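You operate a simulated robot arm through the tools that you are given. There is no shell and no other tool. Be economical: measure what you need, move in short steps, check, and stop when the job is done.

The job below is to be done with a simulated robot arm. You get a single attempt, and the scene is never put back.

JOB
Shut the second door from the left. Press the plus ten key two times. Close the desk drawer. Put the orange wedge on the bare end of the lift table. Put the red cartridge on top of the orange block. Lift the yellow rack bar open. Any order will do. Set down upright: orange wedge.

The check looks at the end state, three seconds after you hand in, the way a careful person would. Anything else that was tipped, shoved, dropped, spilled or broken makes it a failure.

ROBOT AND FRAMES
A 6-joint arm with a four-finger gripper on a trunk, on a base that drives. Base frame: it is fixed to the floor where the robot stands at the start and does not move with it; the origin is under the middle of the robot, x ahead of it, y to its left, z up. Readings come in mm, degrees, newtons and seconds.
Its first joint turns from -166.0 to 166.0 degrees. Places, roughly: bare end of the lift table [1000, 4800, 900]; desk drawer [1100, -600, 800]; orange block (7x5x4 cm) [-300, 7800, 900]; orange wedge (5x3x5 cm) [300, 5200, 1000]; plus ten key [1000, -400, 1100]; red cartridge (3x3x7 cm) [-500, 7600, 900]; second door [1100, 400, 1400]; yellow rack bar [-2300, 6300, 900]. Payload 3.43 kg.
The tool frame sits at the grasp point between the pads (the TCP): z along the fingers, y along the line on which they close. The tips reach 30 mm beyond it. The gripper opens to 120 mm. The gripper's body begins 85 mm behind the TCP.
Orientation is that of the tool frame in the base frame, as a unit quaternion [x, y, z, w]. With the fingers straight down and closing along the base's y, the tool's x points along the base's -x, its y along +y and its z along -z.

CONTROLS
- The arm moves only by the tool jog_arm. Its argument "series" is a list of rows, each a list of 3 entries, a list of its own where there are three numbers: the shift along the tool's x, y, z in mm, then the turn, a rotation vector about the tool's x, y, z in degrees, then the finger opening in mm, from 0 to 120. In form: [[[tx, ty, tz], [rx, ry, rz], jaw], ...]. A call has 1 to 8 rows; each row is the pose to reach, as a shift and turn from the pose commanded when the call began, along the tool's axes at that moment. Each row takes 0.2 s and may step no farther than 50 mm and 8.6 degrees from the row before; otherwise, or with a gripper value out of range, the whole call is refused. Where a pose cannot be reached the arm comes as near as it can. A force on the tool above 40 N (or 10 N above the force at the start of the call, whichever is more), or a blocked arm, ends the call early, and 0.2 s more pass. The fingers move at their own pace and stop on an object; they squeeze with about 31 N. The grip force told is the motor's: it shows also when the fingers shut on nothing. Time passes only in rows, and 0.2 s behind the last, so rows that repeat a pose let the fingers close. The reply holds the time, the measured pose of the TCP, the force on the tool along the base axes, the opening and the grip force, in the units named above and with some noise, with the torque about the TCP (base axes, N m) and any sound that the robot's microphone picked up.
- Cameras (640 x 400 px; columns grow to the right, rows downward): "scene" is now at [-208, 154.4, 1271.2]; the picture's right is [-0.39, -0.92, 0.01], its down [0.02, -0.01, -1.00] and it looks along [0.92, -0.39, 0.02] (base axes); focal length 252 px, centre (320, 200). "wrist" rides on the gripper at [71, -17, -121] in the tool frame; the picture's right is [0.23, 0.97, 0.00], its down [-0.81, 0.19, -0.55] and it looks along [-0.54, 0.13, 0.83] (tool axes); focal length 275 px, centre (320, 200). There is no depth. A picture from a camera that has moved, and an enlarged one, comes with that camera's place and axes in the base frame and with its lens.
- capture(camera): a new picture of that camera. No time passes.
- steer(legs): drives the robot by 1 to 6 legs, each [ahead, turn to the left] in mm and degrees, along the robot's own axes; the way and the turn of a leg run together, so that a leg with both is an arc; at most 1500 mm and 180 degrees a leg. The arm and the cameras ride along, it lands a little off, and it stops where it bumps. It gives what a move gives.
- aim_head(pan, tilt): turns the head with the scene camera to pan (to the left, within 143 degrees either way) and tilt (down, from -29 to 69), counted from straight ahead of the robot. It gives what a move gives.
- enlarge(camera, box): a new picture of the part [left, top, right, bottom] of that camera's present view, enlarged. No time passes.
- sign_off(): hands the job in; it is judged then, once.

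Go step by step. Nothing tells you exact positions but the pictures and the camera data: compare them with the known pose of the tool, close in by small moves and look again before you grip or let go. The budget is 165 turns and 120 pictures, counting those below and the enlarged ones. Unless the task says otherwise, let go and move clear before handing in.

The tools are called after ">>>" by a JSON object that holds its "name" and its "arguments". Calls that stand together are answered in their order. jog_arm: Moves the arm, as the interface text tells. Its arguments: {"type":"object","properties":{"series":{"type":"array","items":{"type":"array"}}},"required":["series"]} The other tools are called the same way: steer (legs) drives the base; aim_head (pan, tilt) turns the head that bears the scene camera; capture (camera) takes a picture; enlarge (camera, box) takes an enlarged picture of a part of a camera's view; sign_off () hands the job in.

At the start:

```text
time: 0.0
ee_pos: [562.8, -227.5, 1422.8]
orientation: [0.001, 1.0, 0.0, 0.0]
contact_force: [-0.5, -0.8, -0.4]
torque: [0.01, -0.02, -0.02]
finger_gap: 120.0
grip_force: 0.0
robot x, y, heading: [1.0, -1.1, 0.3]
head pan, tilt: [-22.8, -2.0]
```

scene: 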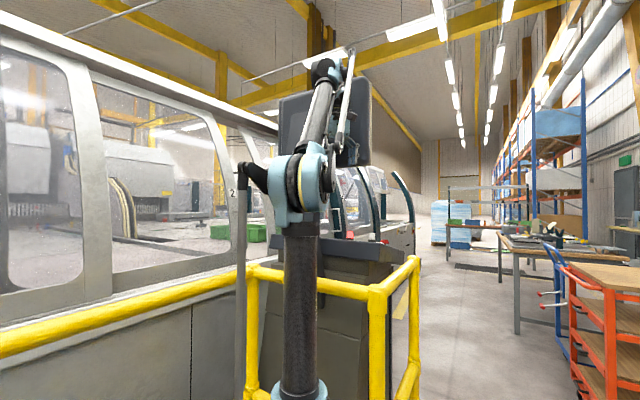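
wrist: 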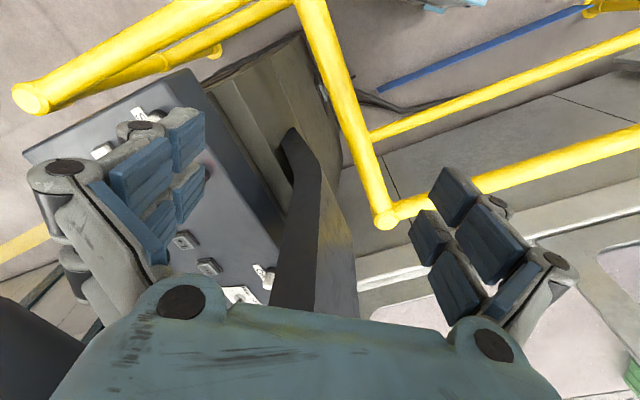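

I see a machine enclosure with windowed doors on the left and a control desk behind the arm. I'll look around with the head first.

>>> {"name": "aim_head", "arguments": {"pan": 25, "tilt": 5}}

>>> {"name": "capture", "arguments": {"camera": "scene"}}

>>> {"name": "enlarge", "arguments": {"camera": "wrist", "box": [0, 0, 400, 320]}}

```text
time: 1.2
ee_pos: [546.5, -227.4, 1428.9]
orientation: [0.001, 1.0, 0.0, 0.006]
contact_force: [0.4, 0.4, -0.6]
torque: [0.03, -0.03, -0.02]
finger_gap: 119.9
grip_force: 0.1
robot x, y, heading: [3.3, -1.0, -0.1]
head pan, tilt: [25.0, 5.0]
```

```text
117 pictures are left
camera scene: at [-207.0, 227.6, 1260.2], right [0.42, -0.91, -0.01], down [-0.09, -0.04, -1.0], along [0.9, 0.42, -0.1], focal length 252 px, centre (320, 200)
```

scene: 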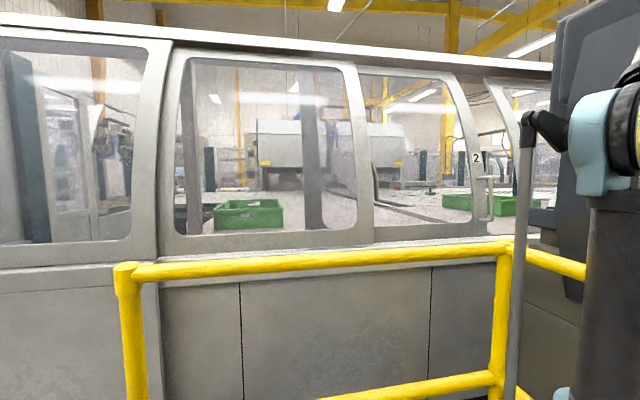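

```text
1.25 times, centred on (200, 160) of wrist
camera zoom: at [474.4, -243.1, 1548.7], right [-0.23, 0.97, 0.0], down [0.8, 0.19, 0.56], along [0.55, 0.13, -0.83], focal length 344 px, centre (470, 250)
```

zoom: 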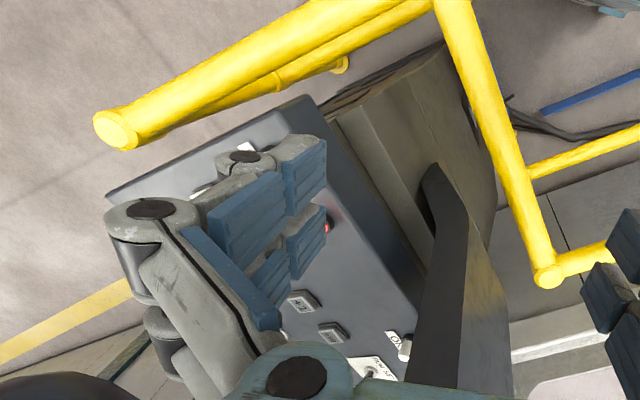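

I see the windowed enclosure, with a "2" label and a handle near the right. I'll zoom on it and view further left and right.

>>> {"name": "enlarge", "arguments": {"camera": "scene", "box": [340, 40, 580, 260]}}

>>> {"name": "aim_head", "arguments": {"pan": 75, "tilt": 5}}

>>> {"name": "capture", "arguments": {"camera": "scene"}}

>>> {"name": "aim_head", "arguments": {"pan": 0, "tilt": 8}}

>>> {"name": "capture", "arguments": {"camera": "scene"}}

```text
1.82 times, centred on (460, 150) of scene
camera zoom: at [-207.0, 227.6, 1260.2], right [0.42, -0.91, -0.01], down [-0.09, -0.04, -1.0], along [0.9, 0.42, -0.1], focal length 459 px, centre (66, 291)
```

zoom: 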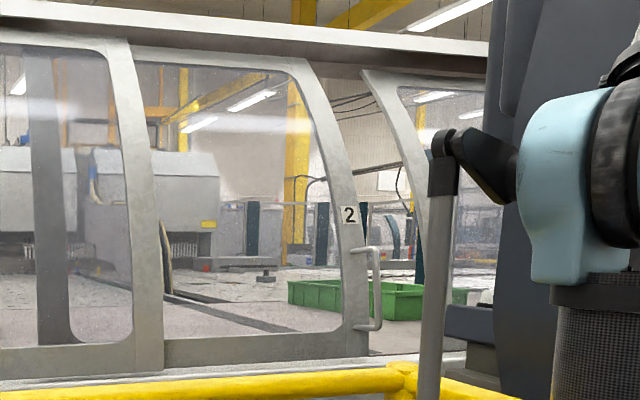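

```text
time: 2.3
ee_pos: [546.4, -227.1, 1430.7]
orientation: [0.001, 1.0, 0.0, 0.005]
contact_force: [-0.9, -0.2, -0.4]
torque: [0.01, -0.01, -0.03]
finger_gap: 120.1
grip_force: 0.0
robot x, y, heading: [2.1, 0.1, -0.2]
head pan, tilt: [75.0, 5.0]
```

```text
114 pictures are left
camera scene: at [-266.4, 277.7, 1261.0], right [0.97, -0.26, -0.01], down [-0.04, -0.08, -1.0], along [0.26, 0.96, -0.09], focal length 252 px, centre (320, 200)
```

scene: 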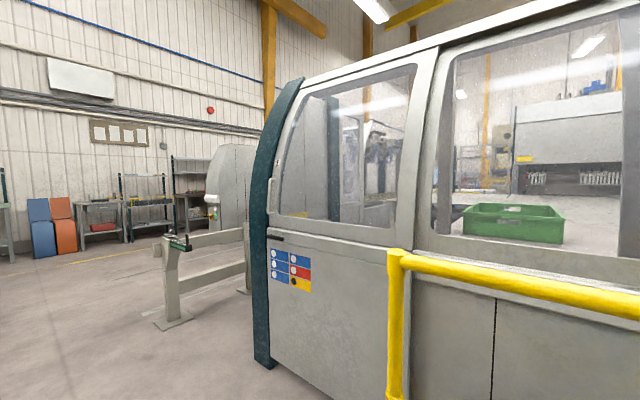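

```text
time: 3.8
ee_pos: [545.5, -227.9, 1428.6]
orientation: [0.001, 1.0, 0.0, 0.005]
contact_force: [0.7, 0.3, -0.2]
torque: [0.02, 0.01, -0.01]
finger_gap: 120.1
grip_force: 0.1
robot x, y, heading: [4.2, -2.5, 0.1]
head pan, tilt: [0.0, 8.0]
```

```text
113 pictures are left
camera scene: at [-197.7, 189.0, 1255.3], right [0.0, -1.0, 0.0], down [-0.15, 0.0, -0.99], along [0.99, 0.0, -0.15], focal length 252 px, centre (320, 200)
```

scene: 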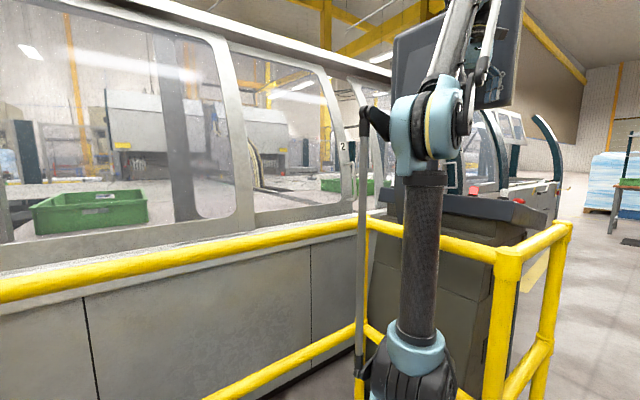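

Triangulating suggests the machine face is rotated about 37° to my frame, with a yellow rail box around the control desk. I'll look at the desk from here.

>>> {"name": "aim_head", "arguments": {"pan": -35, "tilt": 20}}

>>> {"name": "capture", "arguments": {"camera": "scene"}}

>>> {"name": "capture", "arguments": {"camera": "wrist"}}

```text
time: 4.8
ee_pos: [546.0, -226.9, 1430.0]
orientation: [0.001, 1.0, -0.001, 0.006]
contact_force: [-0.3, 0.2, 0.1]
torque: [0.01, -0.02, -0.02]
finger_gap: 119.8
grip_force: 0.2
robot x, y, heading: [-0.6, 0.0, -0.2]
head pan, tilt: [-35.0, 20.0]
```

```text
112 pictures are left
camera scene: at [-214.3, 135.6, 1236.0], right [-0.57, -0.82, 0.01], down [-0.29, 0.2, -0.94], along [0.77, -0.54, -0.35], focal length 252 px, centre (320, 200)
```

scene: 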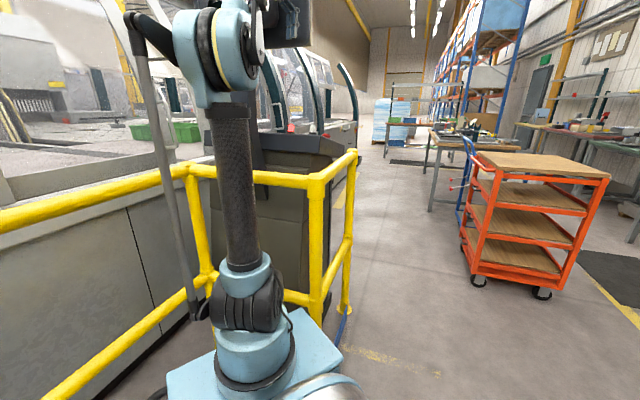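

```text
111 pictures are left
camera wrist: at [474.4, -243.2, 1548.6], right [-0.23, 0.97, 0.0], down [0.8, 0.19, 0.56], along [0.55, 0.13, -0.83], focal length 275 px, centre (320, 200)
```

wrist: 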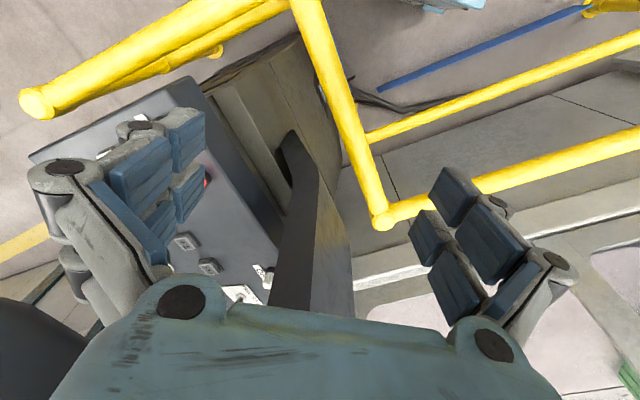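

The desk's working side faces away from me and the door handle lies just left of the rail corner. I'll turn to face the machine, creep in, and look with both cameras.

>>> {"name": "steer", "arguments": {"legs": [[0, 37], [150, 0]]}}

>>> {"name": "aim_head", "arguments": {"pan": -25, "tilt": 10}}

>>> {"name": "capture", "arguments": {"camera": "scene"}}

>>> {"name": "capture", "arguments": {"camera": "wrist"}}

```text
time: 8.2
ee_pos: [690.6, 245.1, 1427.8]
orientation: [-0.321, 0.947, 0.002, 0.005]
contact_force: [0.7, 0.8, -0.1]
torque: [-0.05, 0.01, 0.01]
finger_gap: 120.0
grip_force: 0.0
robot x, y, heading: [119.8, 90.8, 37.4]
head pan, tilt: [-35.0, 20.0]
```

```text
time: 8.9
ee_pos: [677.3, 235.0, 1434.4]
orientation: [-0.321, 0.947, 0.003, 0.011]
contact_force: [0.1, 0.2, -0.2]
torque: [0.04, 0.0, -0.04]
finger_gap: 119.7
grip_force: 0.2
robot x, y, heading: [121.2, 89.2, 37.4]
head pan, tilt: [-25.0, 10.0]
```

```text
110 pictures are left
camera scene: at [-134.4, 83.7, 1252.1], right [0.22, -0.98, 0.01], down [-0.18, -0.05, -0.98], along [0.96, 0.21, -0.19], focal length 252 px, centre (320, 200)
```

scene: 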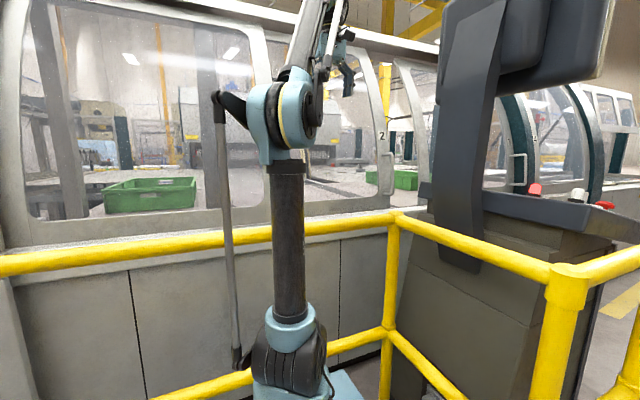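

```text
109 pictures are left
camera wrist: at [629.6, 177.8, 1554.2], right [-0.78, 0.63, -0.01], down [0.52, 0.64, 0.57], along [0.37, 0.44, -0.82], focal length 275 px, centre (320, 200)
```

wrist: 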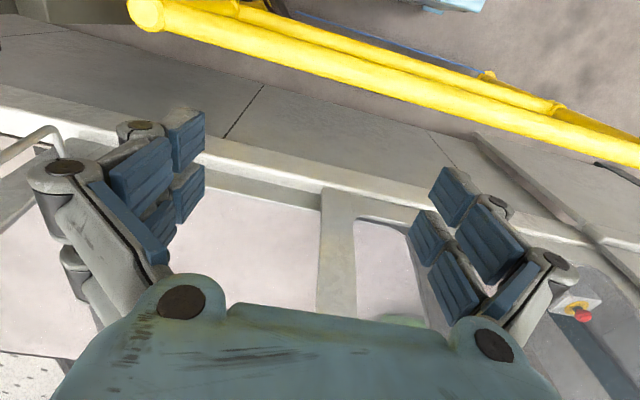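

The handle is a D-shape at the right stile of door 2, around (1180, 0, 1140). I'll zoom in on it.

>>> {"name": "enlarge", "arguments": {"camera": "scene", "box": [340, 60, 460, 220]}}

>>> {"name": "enlarge", "arguments": {"camera": "wrist", "box": [0, 60, 200, 260]}}

```text
2.50 times, centred on (400, 140) of scene
camera zoom: at [-134.4, 83.7, 1252.1], right [0.22, -0.98, 0.01], down [-0.18, -0.05, -0.98], along [0.96, 0.21, -0.19], focal length 631 px, centre (120, 350)
```

zoom: 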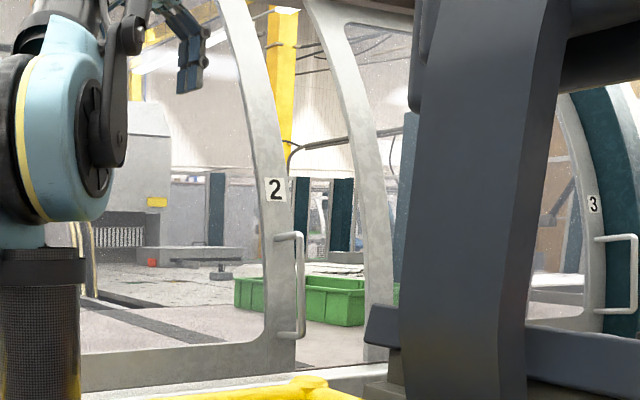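

```text
2.00 times, centred on (100, 160) of wrist
camera zoom: at [629.6, 177.8, 1554.2], right [-0.78, 0.63, -0.01], down [0.52, 0.64, 0.57], along [0.37, 0.44, -0.82], focal length 551 px, centre (760, 280)
```

zoom: 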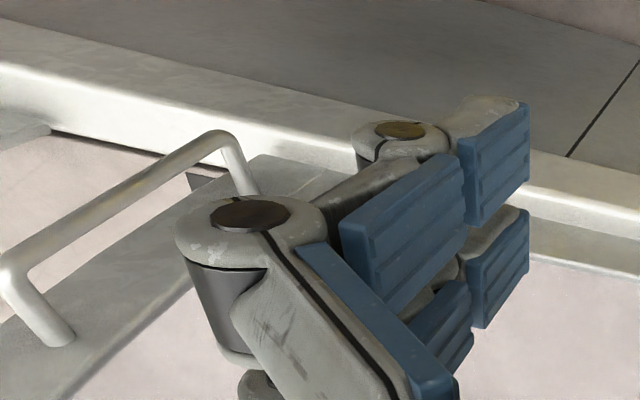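

Handle bar triangulates to about (1151,2,1052) bottom to (1210,3,1233) top. I'll swing the arm left so it stays clear of the monitor, then bring the base closer to the rail corner.

>>> {"name": "jog_arm", "arguments": {"series": [[[0, 50, 0], [0, 0, 0], 120], [[0, 100, 0], [0, 0, 0], 100], [[0, 150, 0], [0, 0, 0], 60], [[0, 200, 0], [0, 0, 0], 60], [[0, 250, 0], [0, 0, 0], 60]]}}

>>> {"name": "steer", "arguments": {"legs": [[0, -33], [215, 0]]}}

>>> {"name": "aim_head", "arguments": {"pan": -15, "tilt": 25}}

>>> {"name": "capture", "arguments": {"camera": "scene"}}

>>> {"name": "capture", "arguments": {"camera": "wrist"}}

```text
time: 10.1
ee_pos: [525.8, 430.3, 1431.7]
orientation: [-0.322, 0.947, 0.003, 0.012]
contact_force: [-0.4, -0.1, 0.0]
torque: [-0.01, -0.03, 0.0]
finger_gap: 60.1
grip_force: 0.0
robot x, y, heading: [121.9, 88.4, 37.6]
head pan, tilt: [-25.0, 10.0]
```

```text
time: 13.3
ee_pos: [669.8, 159.3, 1444.5]
orientation: [-0.043, 0.999, 0.001, 0.025]
contact_force: [-1.9, -0.3, -0.7]
torque: [-0.02, -0.23, 0.03]
finger_gap: 60.0
grip_force: 0.2
robot x, y, heading: [191.0, 86.0, 4.4]
head pan, tilt: [-25.0, 10.0]
stopped in leg 2: the robot was blocked; the commanded pose is now the measured one
```

```text
time: 14.1
ee_pos: [674.1, 159.2, 1443.7]
orientation: [-0.043, 0.999, 0.001, 0.024]
contact_force: [-0.3, -0.1, -0.3]
torque: [0.01, -0.01, 0.02]
finger_gap: 60.1
grip_force: 0.1
robot x, y, heading: [184.5, 85.8, 3.9]
head pan, tilt: [-15.0, 25.0]
```

```text
106 pictures are left
camera scene: at [-27.8, 239.7, 1227.8], right [-0.19, -0.98, 0.0], down [-0.43, 0.08, -0.9], along [0.88, -0.17, -0.43], focal length 252 px, centre (320, 200)
```

scene: 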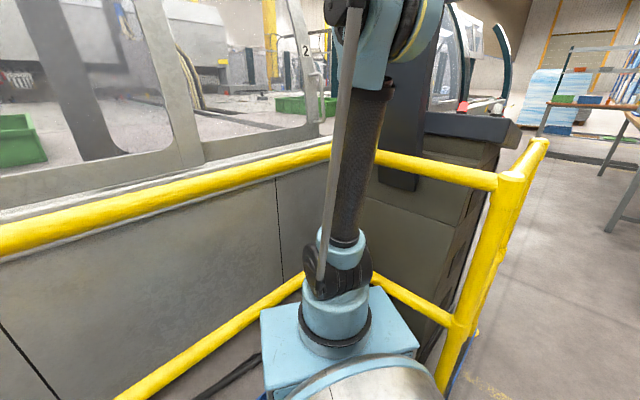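

```text
105 pictures are left
camera wrist: at [599.2, 137.3, 1560.8], right [-0.31, 0.95, -0.01], down [0.76, 0.26, 0.59], along [0.56, 0.18, -0.81], focal length 275 px, centre (320, 200)
```

wrist: 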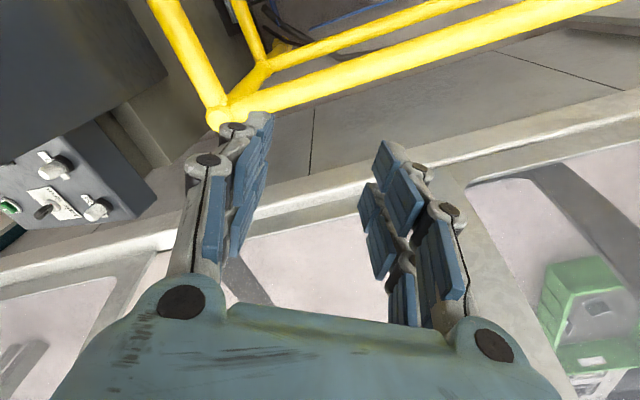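

The base bumped early on the rail corner. I'll reverse out, realign parallel to the machine, and come in straight.

>>> {"name": "steer", "arguments": {"legs": [[0, 63], [-150, 0], [0, -30], [250, 0]]}}

>>> {"name": "aim_head", "arguments": {"pan": -35, "tilt": 15}}

>>> {"name": "capture", "arguments": {"camera": "scene"}}

>>> {"name": "capture", "arguments": {"camera": "wrist"}}

```text
time: 21.5
ee_pos: [648.1, 373.5, 1454.6]
orientation: [-0.313, 0.949, 0.012, 0.034]
contact_force: [-2.6, -0.6, 0.3]
torque: [0.11, -0.19, -0.03]
finger_gap: 59.9
grip_force: 0.1
robot x, y, heading: [296.9, 82.0, 35.8]
head pan, tilt: [-15.0, 25.0]
stopped in leg 4: the robot was blocked; the commanded pose is now the measured one
```

```text
time: 22.3
ee_pos: [650.7, 375.7, 1455.7]
orientation: [-0.314, 0.949, 0.011, 0.034]
contact_force: [-0.2, 0.1, 0.2]
torque: [-0.04, 0.01, 0.0]
finger_gap: 60.0
grip_force: 0.0
robot x, y, heading: [298.8, 81.3, 35.7]
head pan, tilt: [-35.0, 15.0]
```

```text
104 pictures are left
camera scene: at [45.9, 66.3, 1244.1], right [0.01, -1.0, 0.01], down [-0.27, -0.01, -0.96], along [0.96, 0.01, -0.27], focal length 252 px, centre (320, 200)
```

scene: 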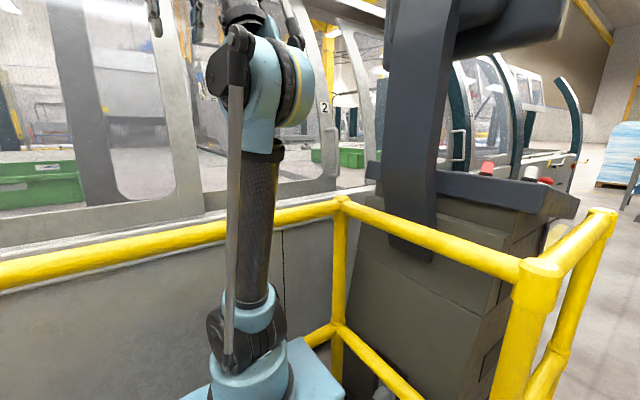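

```text
103 pictures are left
camera wrist: at [597.6, 315.9, 1569.5], right [-0.76, 0.65, -0.02], down [0.5, 0.61, 0.61], along [0.4, 0.46, -0.79], focal length 275 px, centre (320, 200)
```

wrist: 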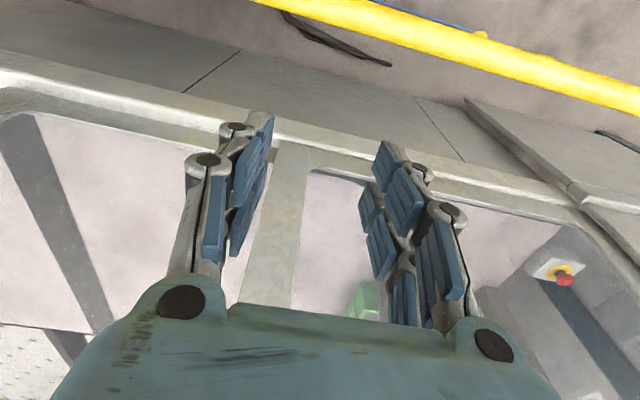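

The base is now aligned at about n=287 along the machine normal. I'll swing the gripper sideways toward the handle, yawing it to about -15°, staying above the rail.

>>> {"name": "jog_arm", "arguments": {"series": [[[0, -45, 15], [0, 0, 6.5], 60], [[0, -90, 30], [0, 0, 13], 60], [[0, -135, 45], [0, 0, 19.5], 60], [[0, -180, 60], [0, 0, 26], 60], [[0, -225, 75], [0, 0, 32.5], 60], [[0, -270, 90], [0, 0, 39], 60], [[0, -315, 105], [0, 0, 45.5], 60], [[0, -360, 120], [0, 0, 52], 60]]}}

>>> {"name": "jog_arm", "arguments": {"series": [[[0, 0, 0], [0, -8, 0], 60], [[0, 0, 0], [0, -16, 0], 60], [[0, 0, 0], [0, -24, 0], 60], [[0, 0, 0], [0, -32, 0], 60], [[0, 0, 0], [0, -40, 0], 60], [[0, 0, 0], [0, -48, 0], 60], [[0, 0, 0], [0, -56, 0], 60]]}}

>>> {"name": "capture", "arguments": {"camera": "wrist"}}

>>> {"name": "capture", "arguments": {"camera": "scene"}}

```text
time: 24.1
ee_pos: [870.4, 90.7, 1334.3]
orientation: [0.135, 0.99, 0.025, 0.026]
contact_force: [-1.4, -0.2, 0.8]
torque: [0.0, -0.08, -0.02]
finger_gap: 59.7
grip_force: 0.1
robot x, y, heading: [300.7, 82.7, 35.6]
head pan, tilt: [-35.0, 15.0]
```

```text
time: 25.7
ee_pos: [873.5, 95.0, 1335.6]
orientation: [0.132, 0.861, -0.042, 0.49]
contact_force: [0.5, 0.1, -0.3]
torque: [0.0, 0.02, 0.03]
finger_gap: 60.0
grip_force: 0.0
robot x, y, heading: [298.8, 83.9, 35.9]
head pan, tilt: [-35.0, 15.0]
```

```text
102 pictures are left
camera wrist: at [734.7, 117.2, 1336.1], right [0.15, 0.98, -0.14], down [-0.01, 0.15, 0.99], along [0.99, -0.14, 0.04], focal length 275 px, centre (320, 200)
```

wrist: 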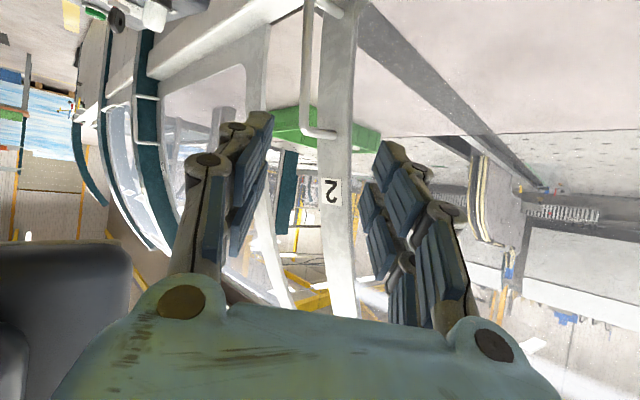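

```text
101 pictures are left
camera scene: at [46.0, 66.2, 1244.1], right [0.01, -1.0, 0.01], down [-0.27, -0.01, -0.96], along [0.96, 0.01, -0.27], focal length 252 px, centre (320, 200)
```

scene: 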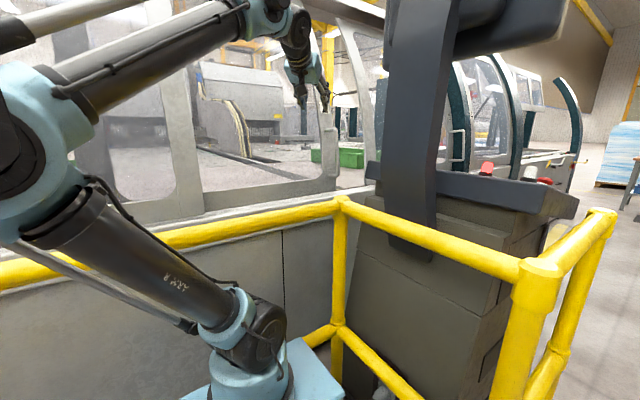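

The wrist view shows the handle bar clearly, consistent with (1180,3,1145). I'll advance to a standoff about 120 mm before it.

>>> {"name": "jog_arm", "arguments": {"series": [[[-2, -3, 42], [0, 0, 0], 80], [[-3, -6, 84], [0, 0, 0], 80], [[-5, -9, 126], [0, 0, 0], 80], [[-6, -13, 168], [0, 0, 0], 80], [[-8, -16, 210], [0, 0, 0], 80], [[-9, -19, 252], [0, 0, 0], 80]]}}

>>> {"name": "capture", "arguments": {"camera": "wrist"}}

>>> {"name": "enlarge", "arguments": {"camera": "scene", "box": [260, 60, 420, 220]}}

```text
time: 27.1
ee_pos: [1081.7, 21.4, 1212.0]
orientation: [0.131, 0.861, -0.042, 0.489]
contact_force: [-1.1, 0.2, 0.6]
torque: [-0.02, -0.02, 0.03]
finger_gap: 79.8
grip_force: 0.0
robot x, y, heading: [298.9, 81.6, 35.6]
head pan, tilt: [-35.0, 15.0]
```

```text
100 pictures are left
camera wrist: at [942.1, 44.7, 1212.8], right [0.15, 0.98, -0.14], down [-0.01, 0.14, 0.99], along [0.99, -0.14, 0.03], focal length 275 px, centre (320, 200)
```

wrist: 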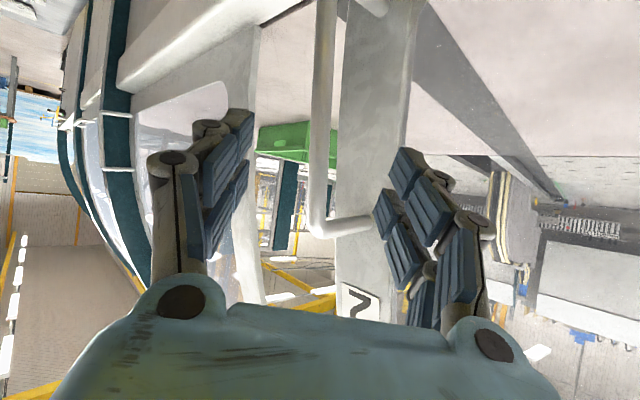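

```text
2.50 times, centred on (340, 140) of scene
camera zoom: at [45.7, 66.3, 1244.0], right [0.01, -1.0, 0.01], down [-0.27, -0.01, -0.96], along [0.96, 0.01, -0.27], focal length 631 px, centre (270, 350)
```

zoom: 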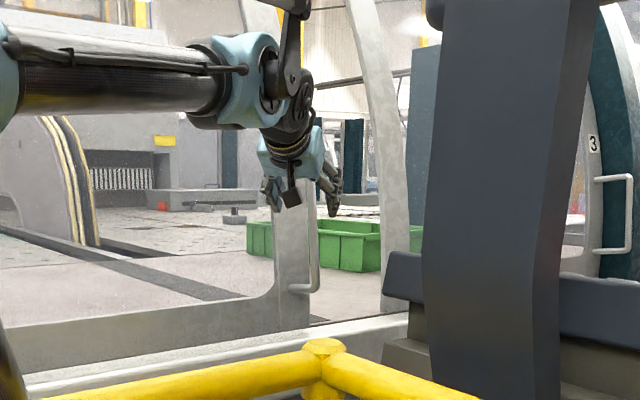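

The bar lies centred between the fingers. I'll narrow the jaws and advance the last ~97 mm.

>>> {"name": "jog_arm", "arguments": {"series": [[[0, 2, 25], [0, 0, 0], 50], [[0, 4, 50], [0, 0, 0], 46], [[0, 5, 72], [0, 0, 0], 44]]}}

>>> {"name": "capture", "arguments": {"camera": "wrist"}}

```text
time: 27.9
ee_pos: [1142.1, 11.9, 1173.7]
orientation: [0.131, 0.862, -0.042, 0.488]
contact_force: [-0.2, 0.6, 0.2]
torque: [0.0, 0.02, -0.01]
finger_gap: 44.4
grip_force: 0.1
robot x, y, heading: [299.3, 83.5, 36.1]
head pan, tilt: [-35.0, 15.0]
```

```text
98 pictures are left
camera wrist: at [1003.4, 33.9, 1174.8], right [0.15, 0.98, -0.14], down [-0.01, 0.15, 0.99], along [0.99, -0.14, 0.03], focal length 275 px, centre (320, 200)
```

wrist: 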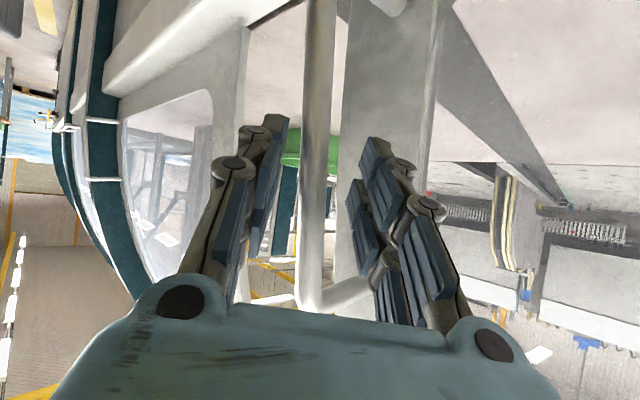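

>>> {"name": "jog_arm", "arguments": {"series": [[[0, 0, 12], [0, 0, 0], 42], [[0, 0, 24], [0, 0, 0], 40], [[0, 0, 24], [0, 0, 0], 0], [[0, 0, 24], [0, 0, 0], 0]]}}

>>> {"name": "capture", "arguments": {"camera": "wrist"}}

```text
time: 29.0
ee_pos: [1155.0, 4.8, 1164.7]
orientation: [0.13, 0.861, -0.038, 0.489]
contact_force: [76.3, 55.0, -36.2]
torque: [-2.48, 0.98, -0.42]
finger_gap: 23.6
grip_force: 45.2
robot x, y, heading: [301.9, 81.8, 35.7]
head pan, tilt: [-35.0, 15.0]
stopped in row 4: the force on the tool passed its limit at 42 N (the readings are from after the stop); the commanded pose is now the measured one
```

```text
97 pictures are left
camera wrist: at [1016.0, 25.7, 1165.4], right [0.14, 0.98, -0.14], down [-0.02, 0.14, 0.99], along [0.99, -0.14, 0.04], focal length 275 px, centre (320, 200)
```

wrist: 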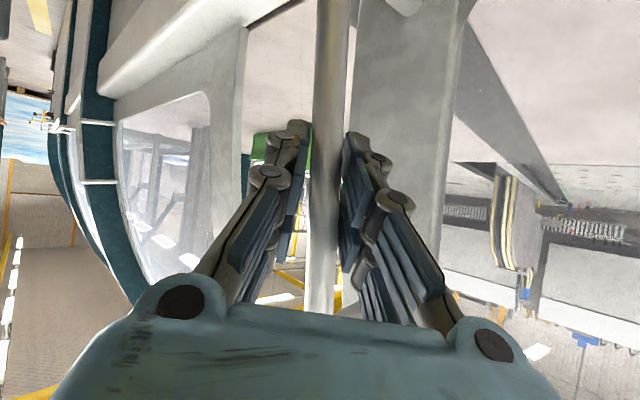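

The bar is held but the force is high. I'll hold still one row to re-read it.

>>> {"name": "jog_arm", "arguments": {"series": [[[0, 0, 0], [0, 0, 0], 23]]}}

```text
time: 29.4
ee_pos: [1148.9, -1.8, 1169.2]
orientation: [0.134, 0.86, -0.041, 0.491]
contact_force: [13.9, 14.7, 5.9]
torque: [-0.25, 0.18, 0.09]
finger_gap: 34.2
grip_force: 9.4
robot x, y, heading: [298.5, 80.6, 35.7]
head pan, tilt: [-35.0, 15.0]
```

I'll keep the jaws loosely around the bar and slide along the door direction (right).

>>> {"name": "jog_arm", "arguments": {"series": [[[0, 0, 0], [0, 0, 0], 40], [[-9, -12, 13], [0, 0, 0], 40], [[-18, -24, 26.5], [0, 0, 0], 40], [[-26, -36, 40], [0, 0, 0], 40], [[-35, -48, 53], [0, 0, 0], 40]]}}

>>> {"name": "capture", "arguments": {"camera": "wrist"}}

```text
time: 30.6
ee_pos: [1197.4, -65.4, 1169.4]
orientation: [0.134, 0.86, -0.041, 0.491]
contact_force: [-0.5, 0.2, 0.1]
torque: [-0.02, -0.01, 0.04]
finger_gap: 40.1
grip_force: 0.0
robot x, y, heading: [301.5, 83.4, 35.8]
head pan, tilt: [-35.0, 15.0]
```

```text
96 pictures are left
camera wrist: at [1058.8, -42.8, 1168.6], right [0.15, 0.98, -0.14], down [-0.02, 0.14, 0.99], along [0.99, -0.15, 0.04], focal length 275 px, centre (320, 200)
```

wrist: 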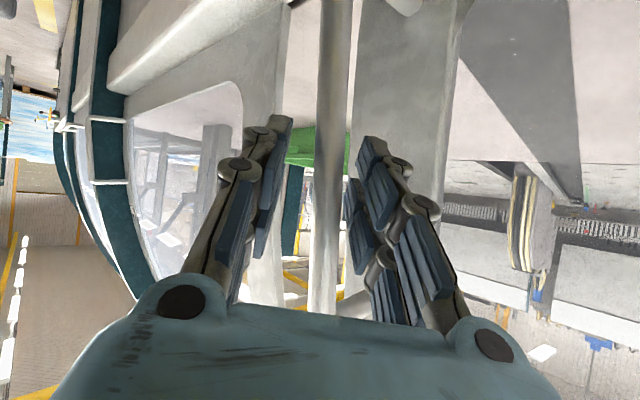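

The door slides freely. Continue.

>>> {"name": "jog_arm", "arguments": {"series": [[[-9, -12, 13], [0, 0, 0], 40], [[-18, -24, 26.5], [0, 0, 0], 40], [[-26, -36, 40], [0, 0, 0], 40], [[-35, -48, 53], [0, 0, 0], 40], [[-44, -61, 66], [0, 0, 0], 40]]}}

>>> {"name": "capture", "arguments": {"camera": "wrist"}}

```text
time: 31.8
ee_pos: [1255.0, -146.8, 1167.9]
orientation: [0.134, 0.86, -0.041, 0.491]
contact_force: [-0.6, -0.1, 1.0]
torque: [0.0, -0.02, 0.01]
finger_gap: 40.3
grip_force: 0.4
robot x, y, heading: [296.7, 80.8, 36.1]
head pan, tilt: [-35.0, 15.0]
```

```text
95 pictures are left
camera wrist: at [1116.2, -125.3, 1168.1], right [0.15, 0.98, -0.14], down [-0.02, 0.14, 0.99], along [0.99, -0.15, 0.04], focal length 275 px, centre (320, 200)
```

wrist: 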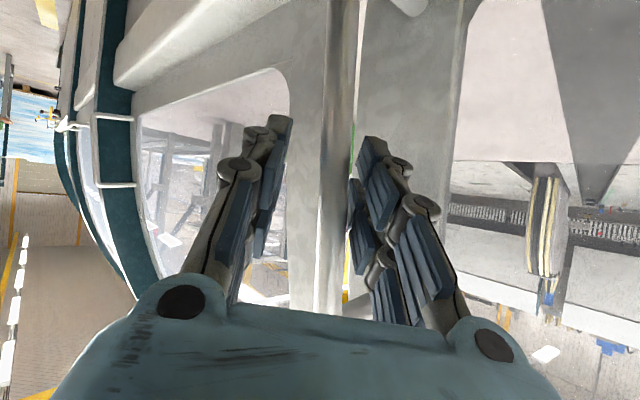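

>>> {"name": "jog_arm", "arguments": {"series": [[[-9, -12, 13], [0, 0, 0], 40], [[-18, -24, 26.5], [0, 0, 0], 40], [[-26, -36, 40], [0, 0, 0], 40], [[-35, -48, 53], [0, 0, 0], 40]]}}

>>> {"name": "capture", "arguments": {"camera": "wrist"}}

>>> {"name": "enlarge", "arguments": {"camera": "scene", "box": [260, 60, 420, 220]}}

```text
time: 32.8
ee_pos: [1305.5, -211.5, 1167.2]
orientation: [0.134, 0.86, -0.04, 0.491]
contact_force: [-0.7, 1.0, 0.3]
torque: [0.0, 0.01, -0.02]
finger_gap: 40.0
grip_force: 0.2
robot x, y, heading: [299.5, 83.7, 35.7]
head pan, tilt: [-35.0, 15.0]
```

```text
94 pictures are left
camera wrist: at [1166.5, -188.4, 1166.8], right [0.15, 0.98, -0.14], down [-0.02, 0.14, 0.99], along [0.99, -0.15, 0.04], focal length 275 px, centre (320, 200)
```

wrist: 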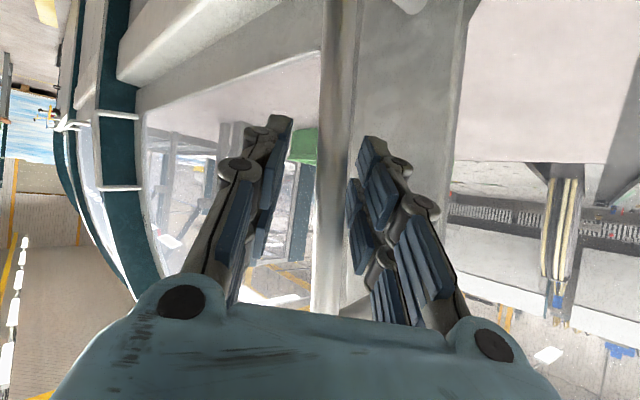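

```text
2.50 times, centred on (340, 140) of scene
camera zoom: at [45.8, 66.4, 1244.1], right [0.01, -1.0, 0.01], down [-0.27, -0.01, -0.96], along [0.96, 0.01, -0.27], focal length 631 px, centre (270, 350)
```

zoom: 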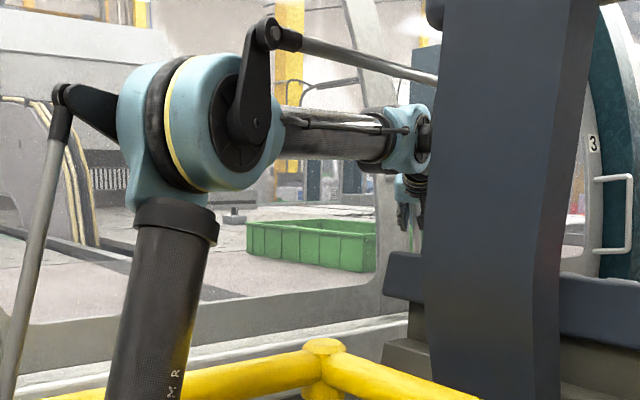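

>>> {"name": "jog_arm", "arguments": {"series": [[[-4, -6, 6.5], [0, 0, 0], 40], [[-9, -12, 13], [0, 0, 0], 40], [[-13, -18, 20], [0, 0, 0], 40], [[-18, -24, 26.5], [0, 0, 0], 40], [[-22, -30, 33], [0, 0, 0], 40]]}}

>>> {"name": "capture", "arguments": {"camera": "wrist"}}

```text
time: 33.7
ee_pos: [1320.7, -233.5, 1170.2]
orientation: [0.129, 0.86, -0.033, 0.493]
contact_force: [38.2, 57.9, -27.9]
torque: [-3.46, 1.25, -2.02]
finger_gap: 70.0
grip_force: 22.7
robot x, y, heading: [299.3, 78.8, 35.8]
head pan, tilt: [-35.0, 15.0]
stopped in row 4: the force on the tool passed its limit at 50 N (the readings are from after the stop); the commanded pose is now the measured one
```

```text
92 pictures are left
camera wrist: at [1182.7, -213.5, 1170.5], right [0.14, 0.98, -0.13], down [-0.02, 0.13, 0.99], along [0.99, -0.13, 0.04], focal length 275 px, centre (320, 200)
```

wrist: 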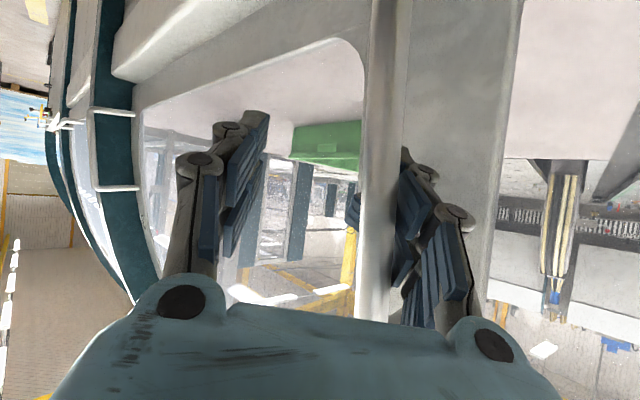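

The end stop was reached: door shut. Open the jaws, ease off and back straight out.

>>> {"name": "jog_arm", "arguments": {"series": [[[0, 6, 0], [0, 0, 0], 80], [[0, 8, -20], [0, 0, 0], 80], [[0, 8, -60], [0, 0, 0], 80], [[0, 8, -110], [0, 0, 0], 80], [[0, 8, -160], [0, 0, 0], 80]]}}

>>> {"name": "capture", "arguments": {"camera": "wrist"}}

>>> {"name": "capture", "arguments": {"camera": "scene"}}

```text
time: 34.9
ee_pos: [1184.6, -206.0, 1258.1]
orientation: [0.135, 0.858, -0.035, 0.494]
contact_force: [0.9, -0.5, -0.1]
torque: [-0.03, 0.02, 0.01]
finger_gap: 79.8
grip_force: 0.0
robot x, y, heading: [299.6, 83.5, 35.7]
head pan, tilt: [-35.0, 15.0]
```

```text
91 pictures are left
camera wrist: at [1046.0, -184.6, 1256.9], right [0.15, 0.98, -0.13], down [-0.03, 0.13, 0.99], along [0.99, -0.14, 0.05], focal length 275 px, centre (320, 200)
```

wrist: 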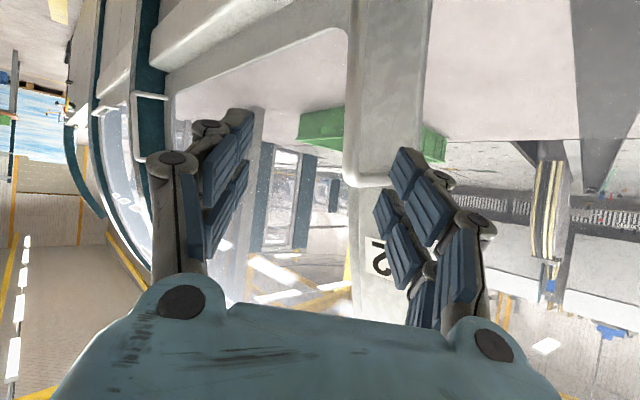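

```text
90 pictures are left
camera scene: at [46.3, 66.1, 1244.2], right [0.01, -1.0, 0.01], down [-0.27, -0.01, -0.96], along [0.96, 0.01, -0.27], focal length 252 px, centre (320, 200)
```

scene: 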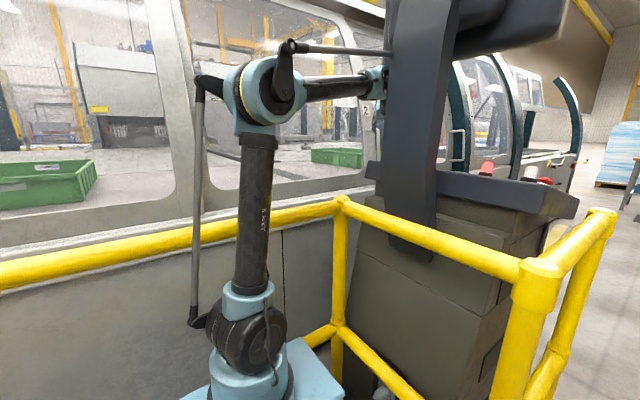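

Door 2 looks shut against the next frame. Now I'll retract the arm, back out and drive round to the operator's side of the desk for the key and drawer.

>>> {"name": "jog_arm", "arguments": {"series": [[[16, 23, -40], [0, 0, 0], 80], [[31, 46, -79], [0, 0, 0], 80], [[47, 69, -119], [0, 0, 0], 80], [[62, 92, -158], [0, 0, 0], 80], [[78, 115, -198], [0, 0, 0], 80], [[94, 138, -237], [0, 0, 0], 80], [[109, 162, -277], [0, 0, 0], 80], [[125, 185, -316], [0, 0, 0], 80]]}}

>>> {"name": "jog_arm", "arguments": {"series": [[[0, 0, 0], [0, 8, 0], 80], [[0, 0, 0], [0, 16, 0], 80], [[0, 0, 0], [0, 24, 0], 80], [[0, 0, 0], [0, 32, 0], 80], [[0, 0, 0], [0, 40, 0], 80], [[0, 0, 0], [0, 48, 0], 80], [[0, 0, 0], [0, 56, 0], 80]]}}

>>> {"name": "steer", "arguments": {"legs": [[-450, 0], [0, -106]]}}

>>> {"name": "aim_head", "arguments": {"pan": 0, "tilt": 25}}

>>> {"name": "capture", "arguments": {"camera": "scene"}}

```text
time: 36.7
ee_pos: [907.5, 62.9, 1323.5]
orientation: [0.134, 0.858, -0.034, 0.495]
contact_force: [0.6, 0.1, -0.4]
torque: [-0.01, 0.01, 0.0]
finger_gap: 80.4
grip_force: 0.0
robot x, y, heading: [299.2, 83.5, 35.5]
head pan, tilt: [-35.0, 15.0]
```

```text
time: 38.3
ee_pos: [906.3, 60.3, 1322.7]
orientation: [0.135, 0.99, 0.031, 0.033]
contact_force: [-0.5, 0.0, 0.6]
torque: [0.01, -0.06, -0.01]
finger_gap: 79.8
grip_force: 0.1
robot x, y, heading: [300.9, 80.1, 35.6]
head pan, tilt: [-35.0, 15.0]
```

```text
time: 46.2
ee_pos: [-273.2, -763.1, 1322.3]
orientation: [0.874, 0.484, -0.008, 0.046]
contact_force: [-0.3, -0.1, -0.1]
torque: [-0.02, 0.0, -0.02]
finger_gap: 79.9
grip_force: 0.2
robot x, y, heading: [-69.4, -185.2, -71.0]
head pan, tilt: [-35.0, 15.0]
```

```text
time: 47.2
ee_pos: [-277.7, -747.7, 1328.9]
orientation: [0.873, 0.484, -0.009, 0.052]
contact_force: [-0.4, 0.3, 0.0]
torque: [0.0, -0.02, 0.03]
finger_gap: 79.9
grip_force: 0.2
robot x, y, heading: [-64.8, -183.7, -70.7]
head pan, tilt: [0.0, 25.0]
```

```text
89 pictures are left
camera scene: at [48.9, 70.0, 1227.7], right [-0.94, -0.33, 0.0], down [-0.14, 0.41, -0.9], along [0.29, -0.85, -0.43], focal length 252 px, centre (320, 200)
```

scene: 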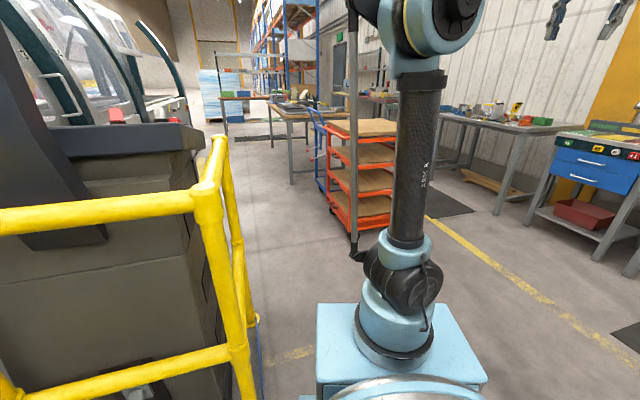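

The lane past the rail is clear. Drive to the operator side.

>>> {"name": "steer", "arguments": {"legs": [[1080, 0], [0, 74], [1180, 0], [0, -180], [0, -56]]}}

>>> {"name": "aim_head", "arguments": {"pan": 20, "tilt": 15}}

>>> {"name": "capture", "arguments": {"camera": "scene"}}

>>> {"name": "capture", "arguments": {"camera": "wrist"}}

```text
time: 54.3
ee_pos: [250.9, -1788.7, 1339.8]
orientation: [0.785, 0.616, -0.001, 0.064]
contact_force: [0.5, -2.6, -0.2]
torque: [0.23, 0.08, 0.03]
finger_gap: 80.2
grip_force: 0.1
robot x, y, heading: [286.4, -1211.3, -52.9]
head pan, tilt: [0.0, 25.0]
stopped in leg 2: the robot was blocked; the commanded pose is now the measured one
```

```text
time: 55.2
ee_pos: [251.2, -1786.9, 1341.2]
orientation: [0.784, 0.618, -0.002, 0.065]
contact_force: [-0.1, 0.6, 0.0]
torque: [-0.02, 0.03, 0.04]
finger_gap: 79.9
grip_force: 0.0
robot x, y, heading: [288.7, -1206.9, -52.3]
head pan, tilt: [20.0, 15.0]
```

```text
88 pictures are left
camera scene: at [344.1, -912.4, 1243.9], right [-0.54, -0.84, 0.0], down [-0.23, 0.15, -0.96], along [0.81, -0.52, -0.27], focal length 252 px, centre (320, 200)
```

scene: 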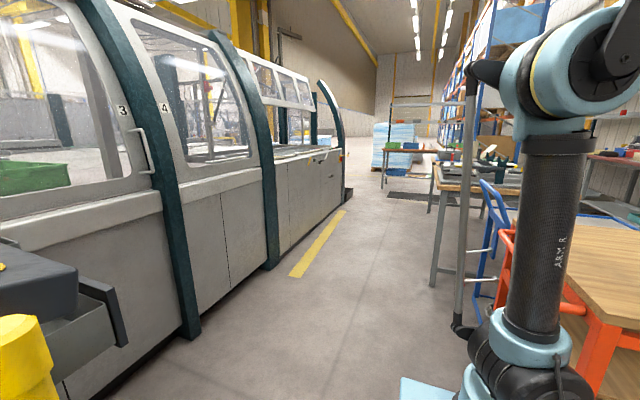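

```text
87 pictures are left
camera wrist: at [244.2, -1701.2, 1451.9], right [1.0, 0.0, 0.08], down [-0.05, -0.77, 0.63], along [0.06, -0.64, -0.77], focal length 275 px, centre (320, 200)
```

wrist: 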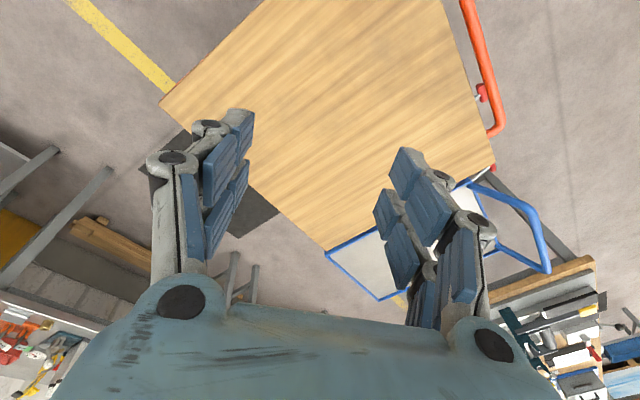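

The base just touched the wooden-topped cart's corner while turning, so I'll back away and take the lane with wider clearance. The open desk drawer is visible ahead-left.

>>> {"name": "steer", "arguments": {"legs": [[-200, 0], [0, 41], [650, 0], [0, 12], [690, 0]]}}

>>> {"name": "steer", "arguments": {"legs": [[0, -180], [0, -54]]}}

>>> {"name": "capture", "arguments": {"camera": "scene"}}

>>> {"name": "capture", "arguments": {"camera": "wrist"}}

```text
time: 66.3
ee_pos: [1883.4, -1559.2, 1342.8]
orientation: [0.428, 0.901, 0.028, 0.061]
contact_force: [0.6, -0.7, -0.6]
torque: [0.03, 0.04, 0.0]
finger_gap: 79.9
grip_force: 0.1
robot x, y, heading: [1456.4, -1181.4, 1.9]
head pan, tilt: [20.0, 15.0]
stopped in leg 5: the robot was blocked; the commanded pose is now the measured one
```

```text
time: 67.1
ee_pos: [1847.9, -1560.7, 1353.7]
orientation: [0.43, 0.899, 0.034, 0.074]
contact_force: [2.6, -1.3, -2.1]
torque: [0.04, 0.3, 0.02]
finger_gap: 80.2
grip_force: 0.3
robot x, y, heading: [1457.0, -1182.8, 2.0]
head pan, tilt: [20.0, 15.0]
stopped in leg 1: the robot was blocked; the commanded pose is now the measured one
```

```text
86 pictures are left
camera scene: at [1247.3, -966.4, 1244.2], right [0.37, -0.93, -0.01], down [-0.25, -0.1, -0.96], along [0.89, 0.36, -0.27], focal length 252 px, centre (320, 200)
```

scene: 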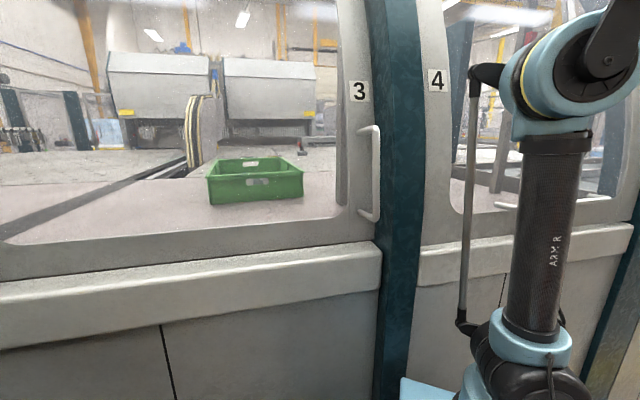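

```text
85 pictures are left
camera wrist: at [1772.3, -1514.3, 1462.9], right [0.6, 0.79, 0.1], down [0.56, -0.51, 0.65], along [0.57, -0.34, -0.75], focal length 275 px, centre (320, 200)
```

wrist: 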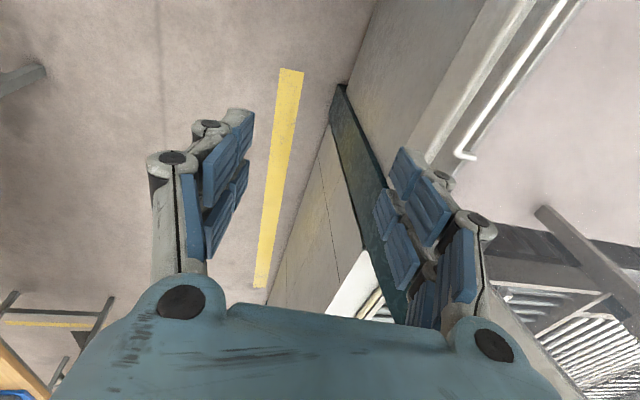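

The front corner touched the fixed machine wall. Back off and turn right to face the desk.

>>> {"name": "steer", "arguments": {"legs": [[-150, 0], [0, -180], [0, -55]]}}

>>> {"name": "aim_head", "arguments": {"pan": -15, "tilt": 20}}

>>> {"name": "capture", "arguments": {"camera": "scene"}}

>>> {"name": "capture", "arguments": {"camera": "wrist"}}

```text
time: 79.4
ee_pos: [1345.3, -642.7, 1354.1]
orientation: [-0.633, 0.77, 0.082, 0.0]
contact_force: [0.3, 0.3, -0.3]
torque: [0.01, 0.02, 0.0]
finger_gap: 80.0
grip_force: 0.2
robot x, y, heading: [1285.8, -1200.0, 131.9]
head pan, tilt: [20.0, 15.0]
```

```text
time: 80.4
ee_pos: [1354.5, -654.6, 1357.8]
orientation: [-0.634, 0.769, 0.086, 0.0]
contact_force: [0.3, -0.6, -0.4]
torque: [0.02, -0.01, -0.01]
finger_gap: 80.3
grip_force: 0.1
robot x, y, heading: [1289.7, -1199.4, 132.0]
head pan, tilt: [-15.0, 20.0]
```

```text
84 pictures are left
camera scene: at [1302.4, -1462.3, 1235.8], right [0.89, 0.46, 0.0], down [0.16, -0.31, -0.94], along [-0.42, 0.83, -0.35], focal length 252 px, centre (320, 200)
```

scene: 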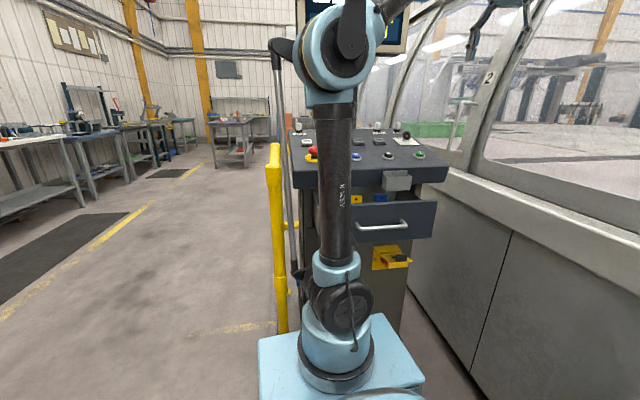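

```text
83 pictures are left
camera wrist: at [1371.7, -742.3, 1466.6], right [-0.99, -0.05, 0.1], down [0.04, 0.75, 0.66], along [-0.11, 0.66, -0.74], focal length 275 px, centre (320, 200)
```

wrist: 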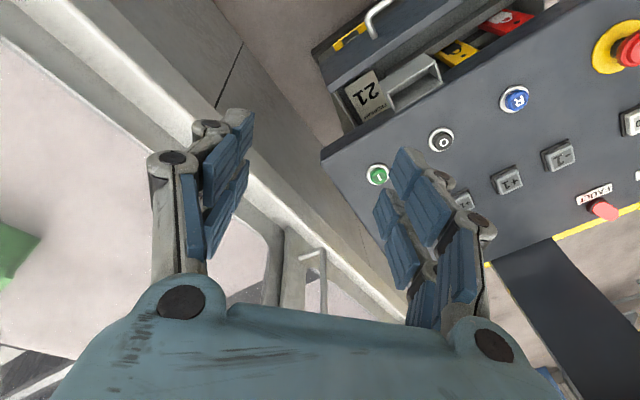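

I face the desk's working side: open drawer, keypad with ±keys, monitor above. Zooming in on the keys.

>>> {"name": "enlarge", "arguments": {"camera": "wrist", "box": [320, 0, 640, 280]}}

>>> {"name": "enlarge", "arguments": {"camera": "scene", "box": [270, 110, 470, 290]}}

```text
1.43 times, centred on (480, 140) of wrist
camera zoom: at [1371.7, -742.3, 1466.6], right [-0.99, -0.05, 0.1], down [0.04, 0.75, 0.66], along [-0.11, 0.66, -0.74], focal length 393 px, centre (91, 286)
```

zoom: 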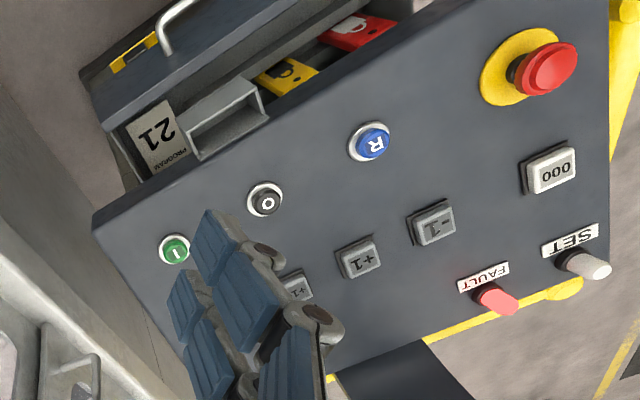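

```text
2.22 times, centred on (370, 200) of scene
camera zoom: at [1302.4, -1462.3, 1235.8], right [0.89, 0.46, 0.0], down [0.16, -0.31, -0.94], along [-0.42, 0.83, -0.35], focal length 561 px, centre (209, 200)
```

zoom: 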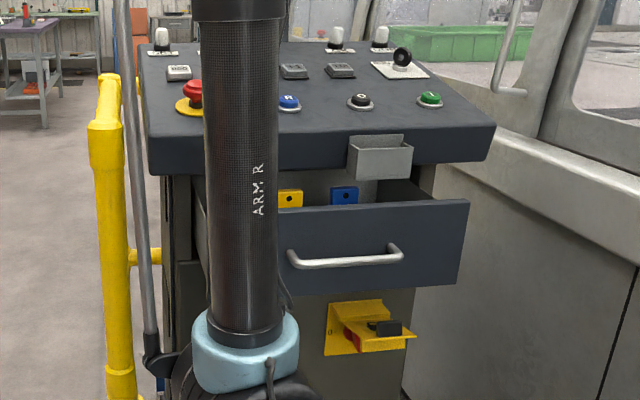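

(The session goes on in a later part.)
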